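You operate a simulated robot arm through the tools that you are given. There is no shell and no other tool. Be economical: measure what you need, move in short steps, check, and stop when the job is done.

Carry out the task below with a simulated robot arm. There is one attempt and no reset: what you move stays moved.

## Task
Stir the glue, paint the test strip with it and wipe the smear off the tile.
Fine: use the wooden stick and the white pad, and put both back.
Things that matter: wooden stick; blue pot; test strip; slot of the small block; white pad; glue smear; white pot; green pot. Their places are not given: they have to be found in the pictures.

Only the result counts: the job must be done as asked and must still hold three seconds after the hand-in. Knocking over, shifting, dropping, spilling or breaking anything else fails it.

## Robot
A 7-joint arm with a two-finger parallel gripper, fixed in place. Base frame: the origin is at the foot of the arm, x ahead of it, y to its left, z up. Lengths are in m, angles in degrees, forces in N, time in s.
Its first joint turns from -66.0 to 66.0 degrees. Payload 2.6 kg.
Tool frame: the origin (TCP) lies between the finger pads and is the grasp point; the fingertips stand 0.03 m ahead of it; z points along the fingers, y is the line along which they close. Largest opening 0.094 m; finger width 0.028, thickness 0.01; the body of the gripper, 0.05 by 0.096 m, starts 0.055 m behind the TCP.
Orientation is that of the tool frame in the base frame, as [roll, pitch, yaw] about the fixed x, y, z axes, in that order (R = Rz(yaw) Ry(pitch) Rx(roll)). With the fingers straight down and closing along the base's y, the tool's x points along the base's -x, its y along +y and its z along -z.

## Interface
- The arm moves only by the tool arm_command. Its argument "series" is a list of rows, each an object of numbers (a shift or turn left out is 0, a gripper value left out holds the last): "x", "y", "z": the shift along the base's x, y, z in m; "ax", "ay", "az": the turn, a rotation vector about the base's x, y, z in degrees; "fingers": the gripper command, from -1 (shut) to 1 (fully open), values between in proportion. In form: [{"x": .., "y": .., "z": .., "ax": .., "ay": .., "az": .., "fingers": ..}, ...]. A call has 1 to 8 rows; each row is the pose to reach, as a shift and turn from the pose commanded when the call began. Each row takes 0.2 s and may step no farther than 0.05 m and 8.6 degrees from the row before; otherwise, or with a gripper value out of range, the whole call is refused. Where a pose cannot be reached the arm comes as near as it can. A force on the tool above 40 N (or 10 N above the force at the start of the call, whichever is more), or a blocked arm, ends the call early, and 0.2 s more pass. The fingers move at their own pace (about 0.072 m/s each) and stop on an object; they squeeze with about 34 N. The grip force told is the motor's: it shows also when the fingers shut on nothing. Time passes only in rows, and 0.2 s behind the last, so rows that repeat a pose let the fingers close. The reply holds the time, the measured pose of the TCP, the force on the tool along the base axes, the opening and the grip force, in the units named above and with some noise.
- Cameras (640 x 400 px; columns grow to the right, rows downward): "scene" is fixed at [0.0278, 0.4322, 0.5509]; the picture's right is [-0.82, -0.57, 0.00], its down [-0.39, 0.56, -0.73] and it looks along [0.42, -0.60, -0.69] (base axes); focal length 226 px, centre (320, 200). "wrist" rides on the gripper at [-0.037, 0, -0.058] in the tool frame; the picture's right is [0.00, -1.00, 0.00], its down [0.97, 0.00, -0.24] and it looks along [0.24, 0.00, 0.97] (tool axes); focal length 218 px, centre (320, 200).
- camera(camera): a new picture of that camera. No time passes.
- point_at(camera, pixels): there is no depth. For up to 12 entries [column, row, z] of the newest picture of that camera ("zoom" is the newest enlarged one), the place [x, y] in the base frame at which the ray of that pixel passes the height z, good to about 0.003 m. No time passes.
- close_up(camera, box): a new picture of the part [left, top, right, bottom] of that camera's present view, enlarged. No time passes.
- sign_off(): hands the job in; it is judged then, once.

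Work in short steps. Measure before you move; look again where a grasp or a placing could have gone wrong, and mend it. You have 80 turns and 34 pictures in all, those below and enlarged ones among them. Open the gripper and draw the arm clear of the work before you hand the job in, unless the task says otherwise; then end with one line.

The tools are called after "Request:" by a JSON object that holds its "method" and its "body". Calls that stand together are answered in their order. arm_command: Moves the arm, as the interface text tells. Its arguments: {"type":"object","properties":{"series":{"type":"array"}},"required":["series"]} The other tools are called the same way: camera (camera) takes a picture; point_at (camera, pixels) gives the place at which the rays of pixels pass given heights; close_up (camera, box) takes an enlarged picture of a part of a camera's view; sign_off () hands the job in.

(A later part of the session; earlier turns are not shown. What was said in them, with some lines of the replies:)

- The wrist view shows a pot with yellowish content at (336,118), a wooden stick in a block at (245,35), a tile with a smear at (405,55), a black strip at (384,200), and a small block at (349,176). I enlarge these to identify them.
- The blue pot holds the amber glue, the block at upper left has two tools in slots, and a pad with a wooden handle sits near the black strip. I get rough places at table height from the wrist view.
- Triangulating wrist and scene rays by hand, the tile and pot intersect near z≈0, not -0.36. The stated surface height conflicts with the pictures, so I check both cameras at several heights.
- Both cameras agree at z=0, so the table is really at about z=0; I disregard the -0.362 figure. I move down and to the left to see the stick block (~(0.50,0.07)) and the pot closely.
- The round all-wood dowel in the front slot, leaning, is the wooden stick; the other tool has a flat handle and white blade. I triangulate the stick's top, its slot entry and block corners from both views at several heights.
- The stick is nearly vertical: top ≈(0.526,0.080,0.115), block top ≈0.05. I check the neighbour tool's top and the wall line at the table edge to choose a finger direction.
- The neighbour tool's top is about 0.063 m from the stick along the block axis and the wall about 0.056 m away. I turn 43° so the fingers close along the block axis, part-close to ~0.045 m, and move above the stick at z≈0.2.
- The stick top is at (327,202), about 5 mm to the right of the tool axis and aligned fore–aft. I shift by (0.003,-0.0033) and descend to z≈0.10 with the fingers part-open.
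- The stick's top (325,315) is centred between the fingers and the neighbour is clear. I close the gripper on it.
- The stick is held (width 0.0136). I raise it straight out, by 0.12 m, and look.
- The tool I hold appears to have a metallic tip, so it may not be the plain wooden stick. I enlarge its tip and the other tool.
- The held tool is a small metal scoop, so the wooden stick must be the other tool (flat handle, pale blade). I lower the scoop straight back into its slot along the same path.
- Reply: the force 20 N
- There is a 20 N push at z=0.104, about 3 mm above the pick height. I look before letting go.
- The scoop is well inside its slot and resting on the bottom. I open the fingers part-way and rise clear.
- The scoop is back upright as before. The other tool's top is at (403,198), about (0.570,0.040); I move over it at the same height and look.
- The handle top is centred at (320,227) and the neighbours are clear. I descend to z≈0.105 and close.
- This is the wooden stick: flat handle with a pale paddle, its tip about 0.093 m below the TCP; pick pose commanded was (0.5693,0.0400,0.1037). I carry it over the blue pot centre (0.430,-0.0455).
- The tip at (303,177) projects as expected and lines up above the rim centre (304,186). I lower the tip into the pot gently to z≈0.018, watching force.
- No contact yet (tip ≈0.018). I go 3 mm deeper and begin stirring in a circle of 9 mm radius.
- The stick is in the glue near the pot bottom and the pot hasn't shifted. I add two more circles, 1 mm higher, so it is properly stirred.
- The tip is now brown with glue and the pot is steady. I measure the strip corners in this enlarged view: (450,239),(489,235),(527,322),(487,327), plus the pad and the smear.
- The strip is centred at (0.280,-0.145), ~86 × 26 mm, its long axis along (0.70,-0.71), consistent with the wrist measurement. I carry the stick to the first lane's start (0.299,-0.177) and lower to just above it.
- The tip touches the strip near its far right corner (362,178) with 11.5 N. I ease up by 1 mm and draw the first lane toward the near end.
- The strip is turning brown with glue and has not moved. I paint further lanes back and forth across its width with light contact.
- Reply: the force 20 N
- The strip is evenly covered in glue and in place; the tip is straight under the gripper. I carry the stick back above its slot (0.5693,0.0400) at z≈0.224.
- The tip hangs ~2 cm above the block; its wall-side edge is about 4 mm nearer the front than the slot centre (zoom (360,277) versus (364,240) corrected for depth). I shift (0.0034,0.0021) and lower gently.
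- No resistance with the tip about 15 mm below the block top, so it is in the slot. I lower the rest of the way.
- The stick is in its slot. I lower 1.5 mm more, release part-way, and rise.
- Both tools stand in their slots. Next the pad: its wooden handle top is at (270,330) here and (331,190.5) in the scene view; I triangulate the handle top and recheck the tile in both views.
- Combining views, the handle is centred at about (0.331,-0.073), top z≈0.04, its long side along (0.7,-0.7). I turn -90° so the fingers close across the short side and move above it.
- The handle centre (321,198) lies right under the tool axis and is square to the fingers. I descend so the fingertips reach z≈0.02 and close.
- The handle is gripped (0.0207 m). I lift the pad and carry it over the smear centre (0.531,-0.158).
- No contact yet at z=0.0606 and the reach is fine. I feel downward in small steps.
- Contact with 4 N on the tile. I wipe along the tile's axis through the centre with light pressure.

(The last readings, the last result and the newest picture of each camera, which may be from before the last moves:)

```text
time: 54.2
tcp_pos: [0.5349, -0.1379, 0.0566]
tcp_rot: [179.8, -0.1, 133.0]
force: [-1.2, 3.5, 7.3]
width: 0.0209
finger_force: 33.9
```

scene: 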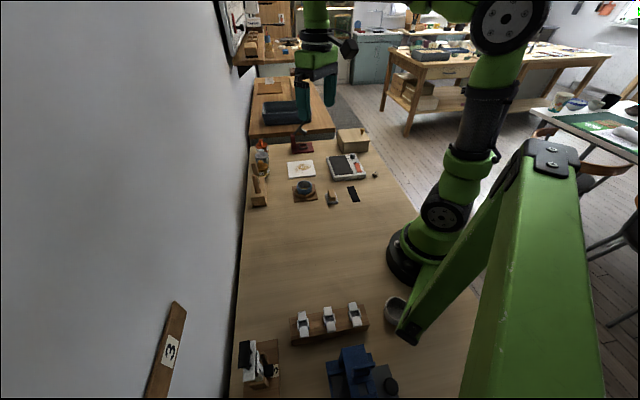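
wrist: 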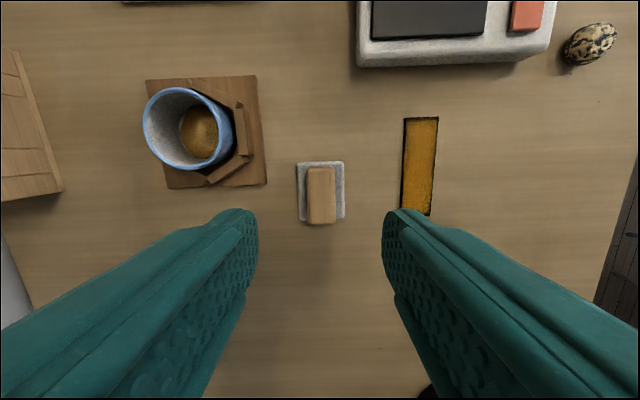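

Light contact continues (0–7 N). I wipe the opposite side of the smear, 0.5 mm lower.

Request:
{"method": "arm_command", "body": {"series": [{"x": -0.0037, "y": -0.019, "z": -0.0005}, {"x": -0.0151, "y": -0.0302, "z": -0.0005}, {"x": -0.0074, "y": -0.038, "z": -0.0005}, {"x": 0.0003, "y": -0.0458, "z": -0.0005}, {"x": -0.0074, "y": -0.038, "z": -0.0005}, {"x": -0.0151, "y": -0.0302, "z": -0.0005}, {"x": -0.0228, "y": -0.0224, "z": -0.0005}, {"x": -0.0305, "y": -0.0146, "z": -0.0005}]}}

Request:
{"method": "arm_command", "body": {"series": [{"x": 0.0077, "y": -0.0078}, {"x": 0.0154, "y": -0.0044}, {"x": 0.0268, "y": -0.0044}, {"x": 0.0345, "y": -0.0122}, {"x": 0.0422, "y": -0.02}, {"x": 0.0345, "y": -0.0122}, {"x": 0.0268, "y": -0.0044}, {"x": 0.0191, "y": 0.0034}]}}

Request:
{"method": "arm_command", "body": {"series": [{"z": 0.01}, {"z": 0.04}, {"z": 0.07}, {"z": 0.07, "x": -0.04, "y": 0.02}, {"z": 0.07, "x": -0.08, "y": 0.04}]}}

Request:
{"method": "close_up", "body": {"camera": "scene", "box": [270, 145, 374, 210]}}

```text
time: 56.0
tcp_pos: [0.505, -0.1537, 0.0563]
tcp_rot: [179.9, 0.2, 133.0]
force: [4.8, -5.1, 15.0]
width: 0.0206
finger_force: 33.7
```

```text
time: 57.8
tcp_pos: [0.5218, -0.1506, 0.0572]
tcp_rot: [180.0, 0.1, 133.1]
force: [2.3, -3.5, 8.6]
width: 0.0209
finger_force: 34.0
```

```text
time: 59.0
tcp_pos: [0.4433, -0.1091, 0.1262]
tcp_rot: [-180.0, 0.0, 133.0]
force: [-1.0, -0.4, 0.3]
width: 0.0206
finger_force: 33.9
```

```text
6.15 times, centred on (322, 178) of scene
```

zoom: 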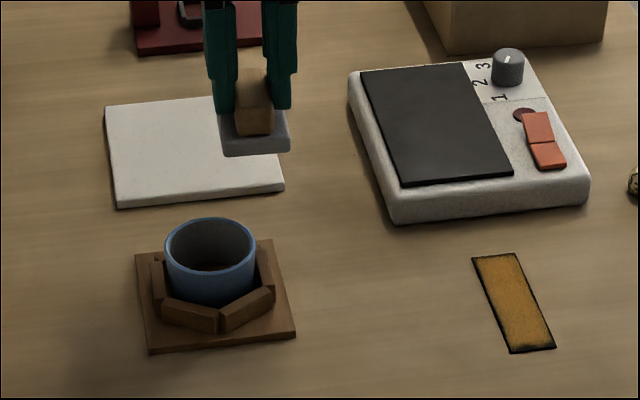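

The tile is clean where visible and hasn't moved. I take the pad back above its home (0.331,-0.073) and set it down.

Request:
{"method": "arm_command", "body": {"series": [{"x": -0.04, "y": 0.0132}, {"x": -0.08, "y": 0.0265}, {"x": -0.1123, "y": 0.0372}, {"x": -0.1123, "y": 0.0372, "z": -0.04}, {"x": -0.1123, "y": 0.0372, "z": -0.065}, {"x": -0.1123, "y": 0.0372, "z": -0.072}, {"x": -0.1123, "y": 0.0372, "z": -0.075}, {"x": -0.1123, "y": 0.0372, "z": -0.0757}]}}

```text
time: 60.8
tcp_pos: [0.3292, -0.0729, 0.0478]
tcp_rot: [179.9, 0.0, 132.9]
force: [0.3, -0.4, 0.2]
width: 0.0208
finger_force: 34.4
```

No contact force yet; I feel down a further 1.5 mm.

Request:
{"method": "arm_command", "body": {"series": [{"z": -0.0007}, {"z": -0.0015}]}}

```text
time: 61.4
tcp_pos: [0.3302, -0.0728, 0.049]
tcp_rot: [-180.0, 0.0, 133.1]
force: [0.6, 0.1, 0.1]
width: 0.0208
finger_force: 34.4
```

Still no contact force; two more 1 mm steps.

Request:
{"method": "arm_command", "body": {"series": [{"z": -0.001}, {"z": -0.001}]}}

```text
time: 62.0
tcp_pos: [0.33, -0.0739, 0.0477]
tcp_rot: [-180.0, -0.1, 133.0]
force: [-1.8, 1.8, 7.4]
width: 0.0205
finger_force: 33.4
```

The pad now rests on the table (7 N). I open, but only part-way, then rise straight up.

Request:
{"method": "arm_command", "body": {"series": [{"z": 0.0005, "fingers": -0.4}, {"z": 0.0005, "fingers": 0.1}, {"z": 0.0005, "fingers": 0.1}, {"z": 0.03}, {"z": 0.07}, {"z": 0.11}, {"z": 0.15}, {"z": 0.19}]}}

Request:
{"method": "arm_command", "body": {"series": [{"x": -0.03, "y": 0.02, "z": 0.03, "fingers": 1}, {"x": -0.05, "y": 0.05, "z": 0.06}, {"x": -0.06, "y": 0.07, "z": 0.08}, {"x": -0.06, "y": 0.07, "z": 0.1}]}}

Request:
{"method": "close_up", "body": {"camera": "scene", "box": [240, 130, 380, 215]}}

```text
time: 63.8
tcp_pos: [0.3324, -0.0747, 0.239]
tcp_rot: [-180.0, 0.1, 133.1]
force: [0.4, -1.1, -0.5]
width: 0.0517
finger_force: 0.0
```

```text
time: 64.8
tcp_pos: [0.2705, -0.0031, 0.3378]
tcp_rot: [-180.0, 0.0, 133.1]
force: [0.0, -0.5, -0.1]
width: 0.0941
finger_force: 0.2
```

```text
4.57 times, centred on (310, 172) of scene
```

zoom: 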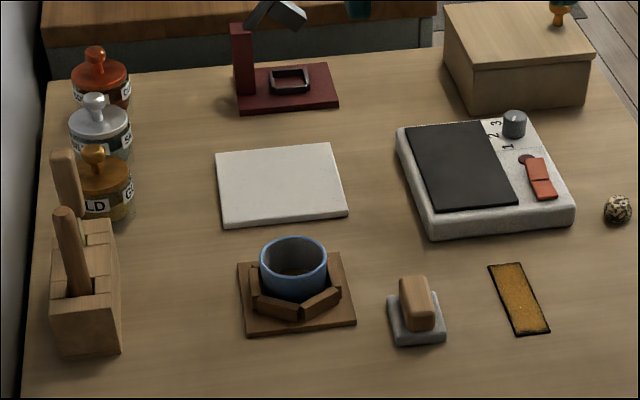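

The tile is clean, the strip is coated, the stick, scoop and pad are in place, and the arm is clear with the gripper open. I hand the job in.

Request:
{"method": "sign_off", "body": {}}

```text
The job is handed in.
```

I stirred the glue, coated the test strip, wiped the tile clean, and put the wooden stick and white pad back. I first lifted a metal scoop from the neighbouring slot by mistake and returned it to that slot.
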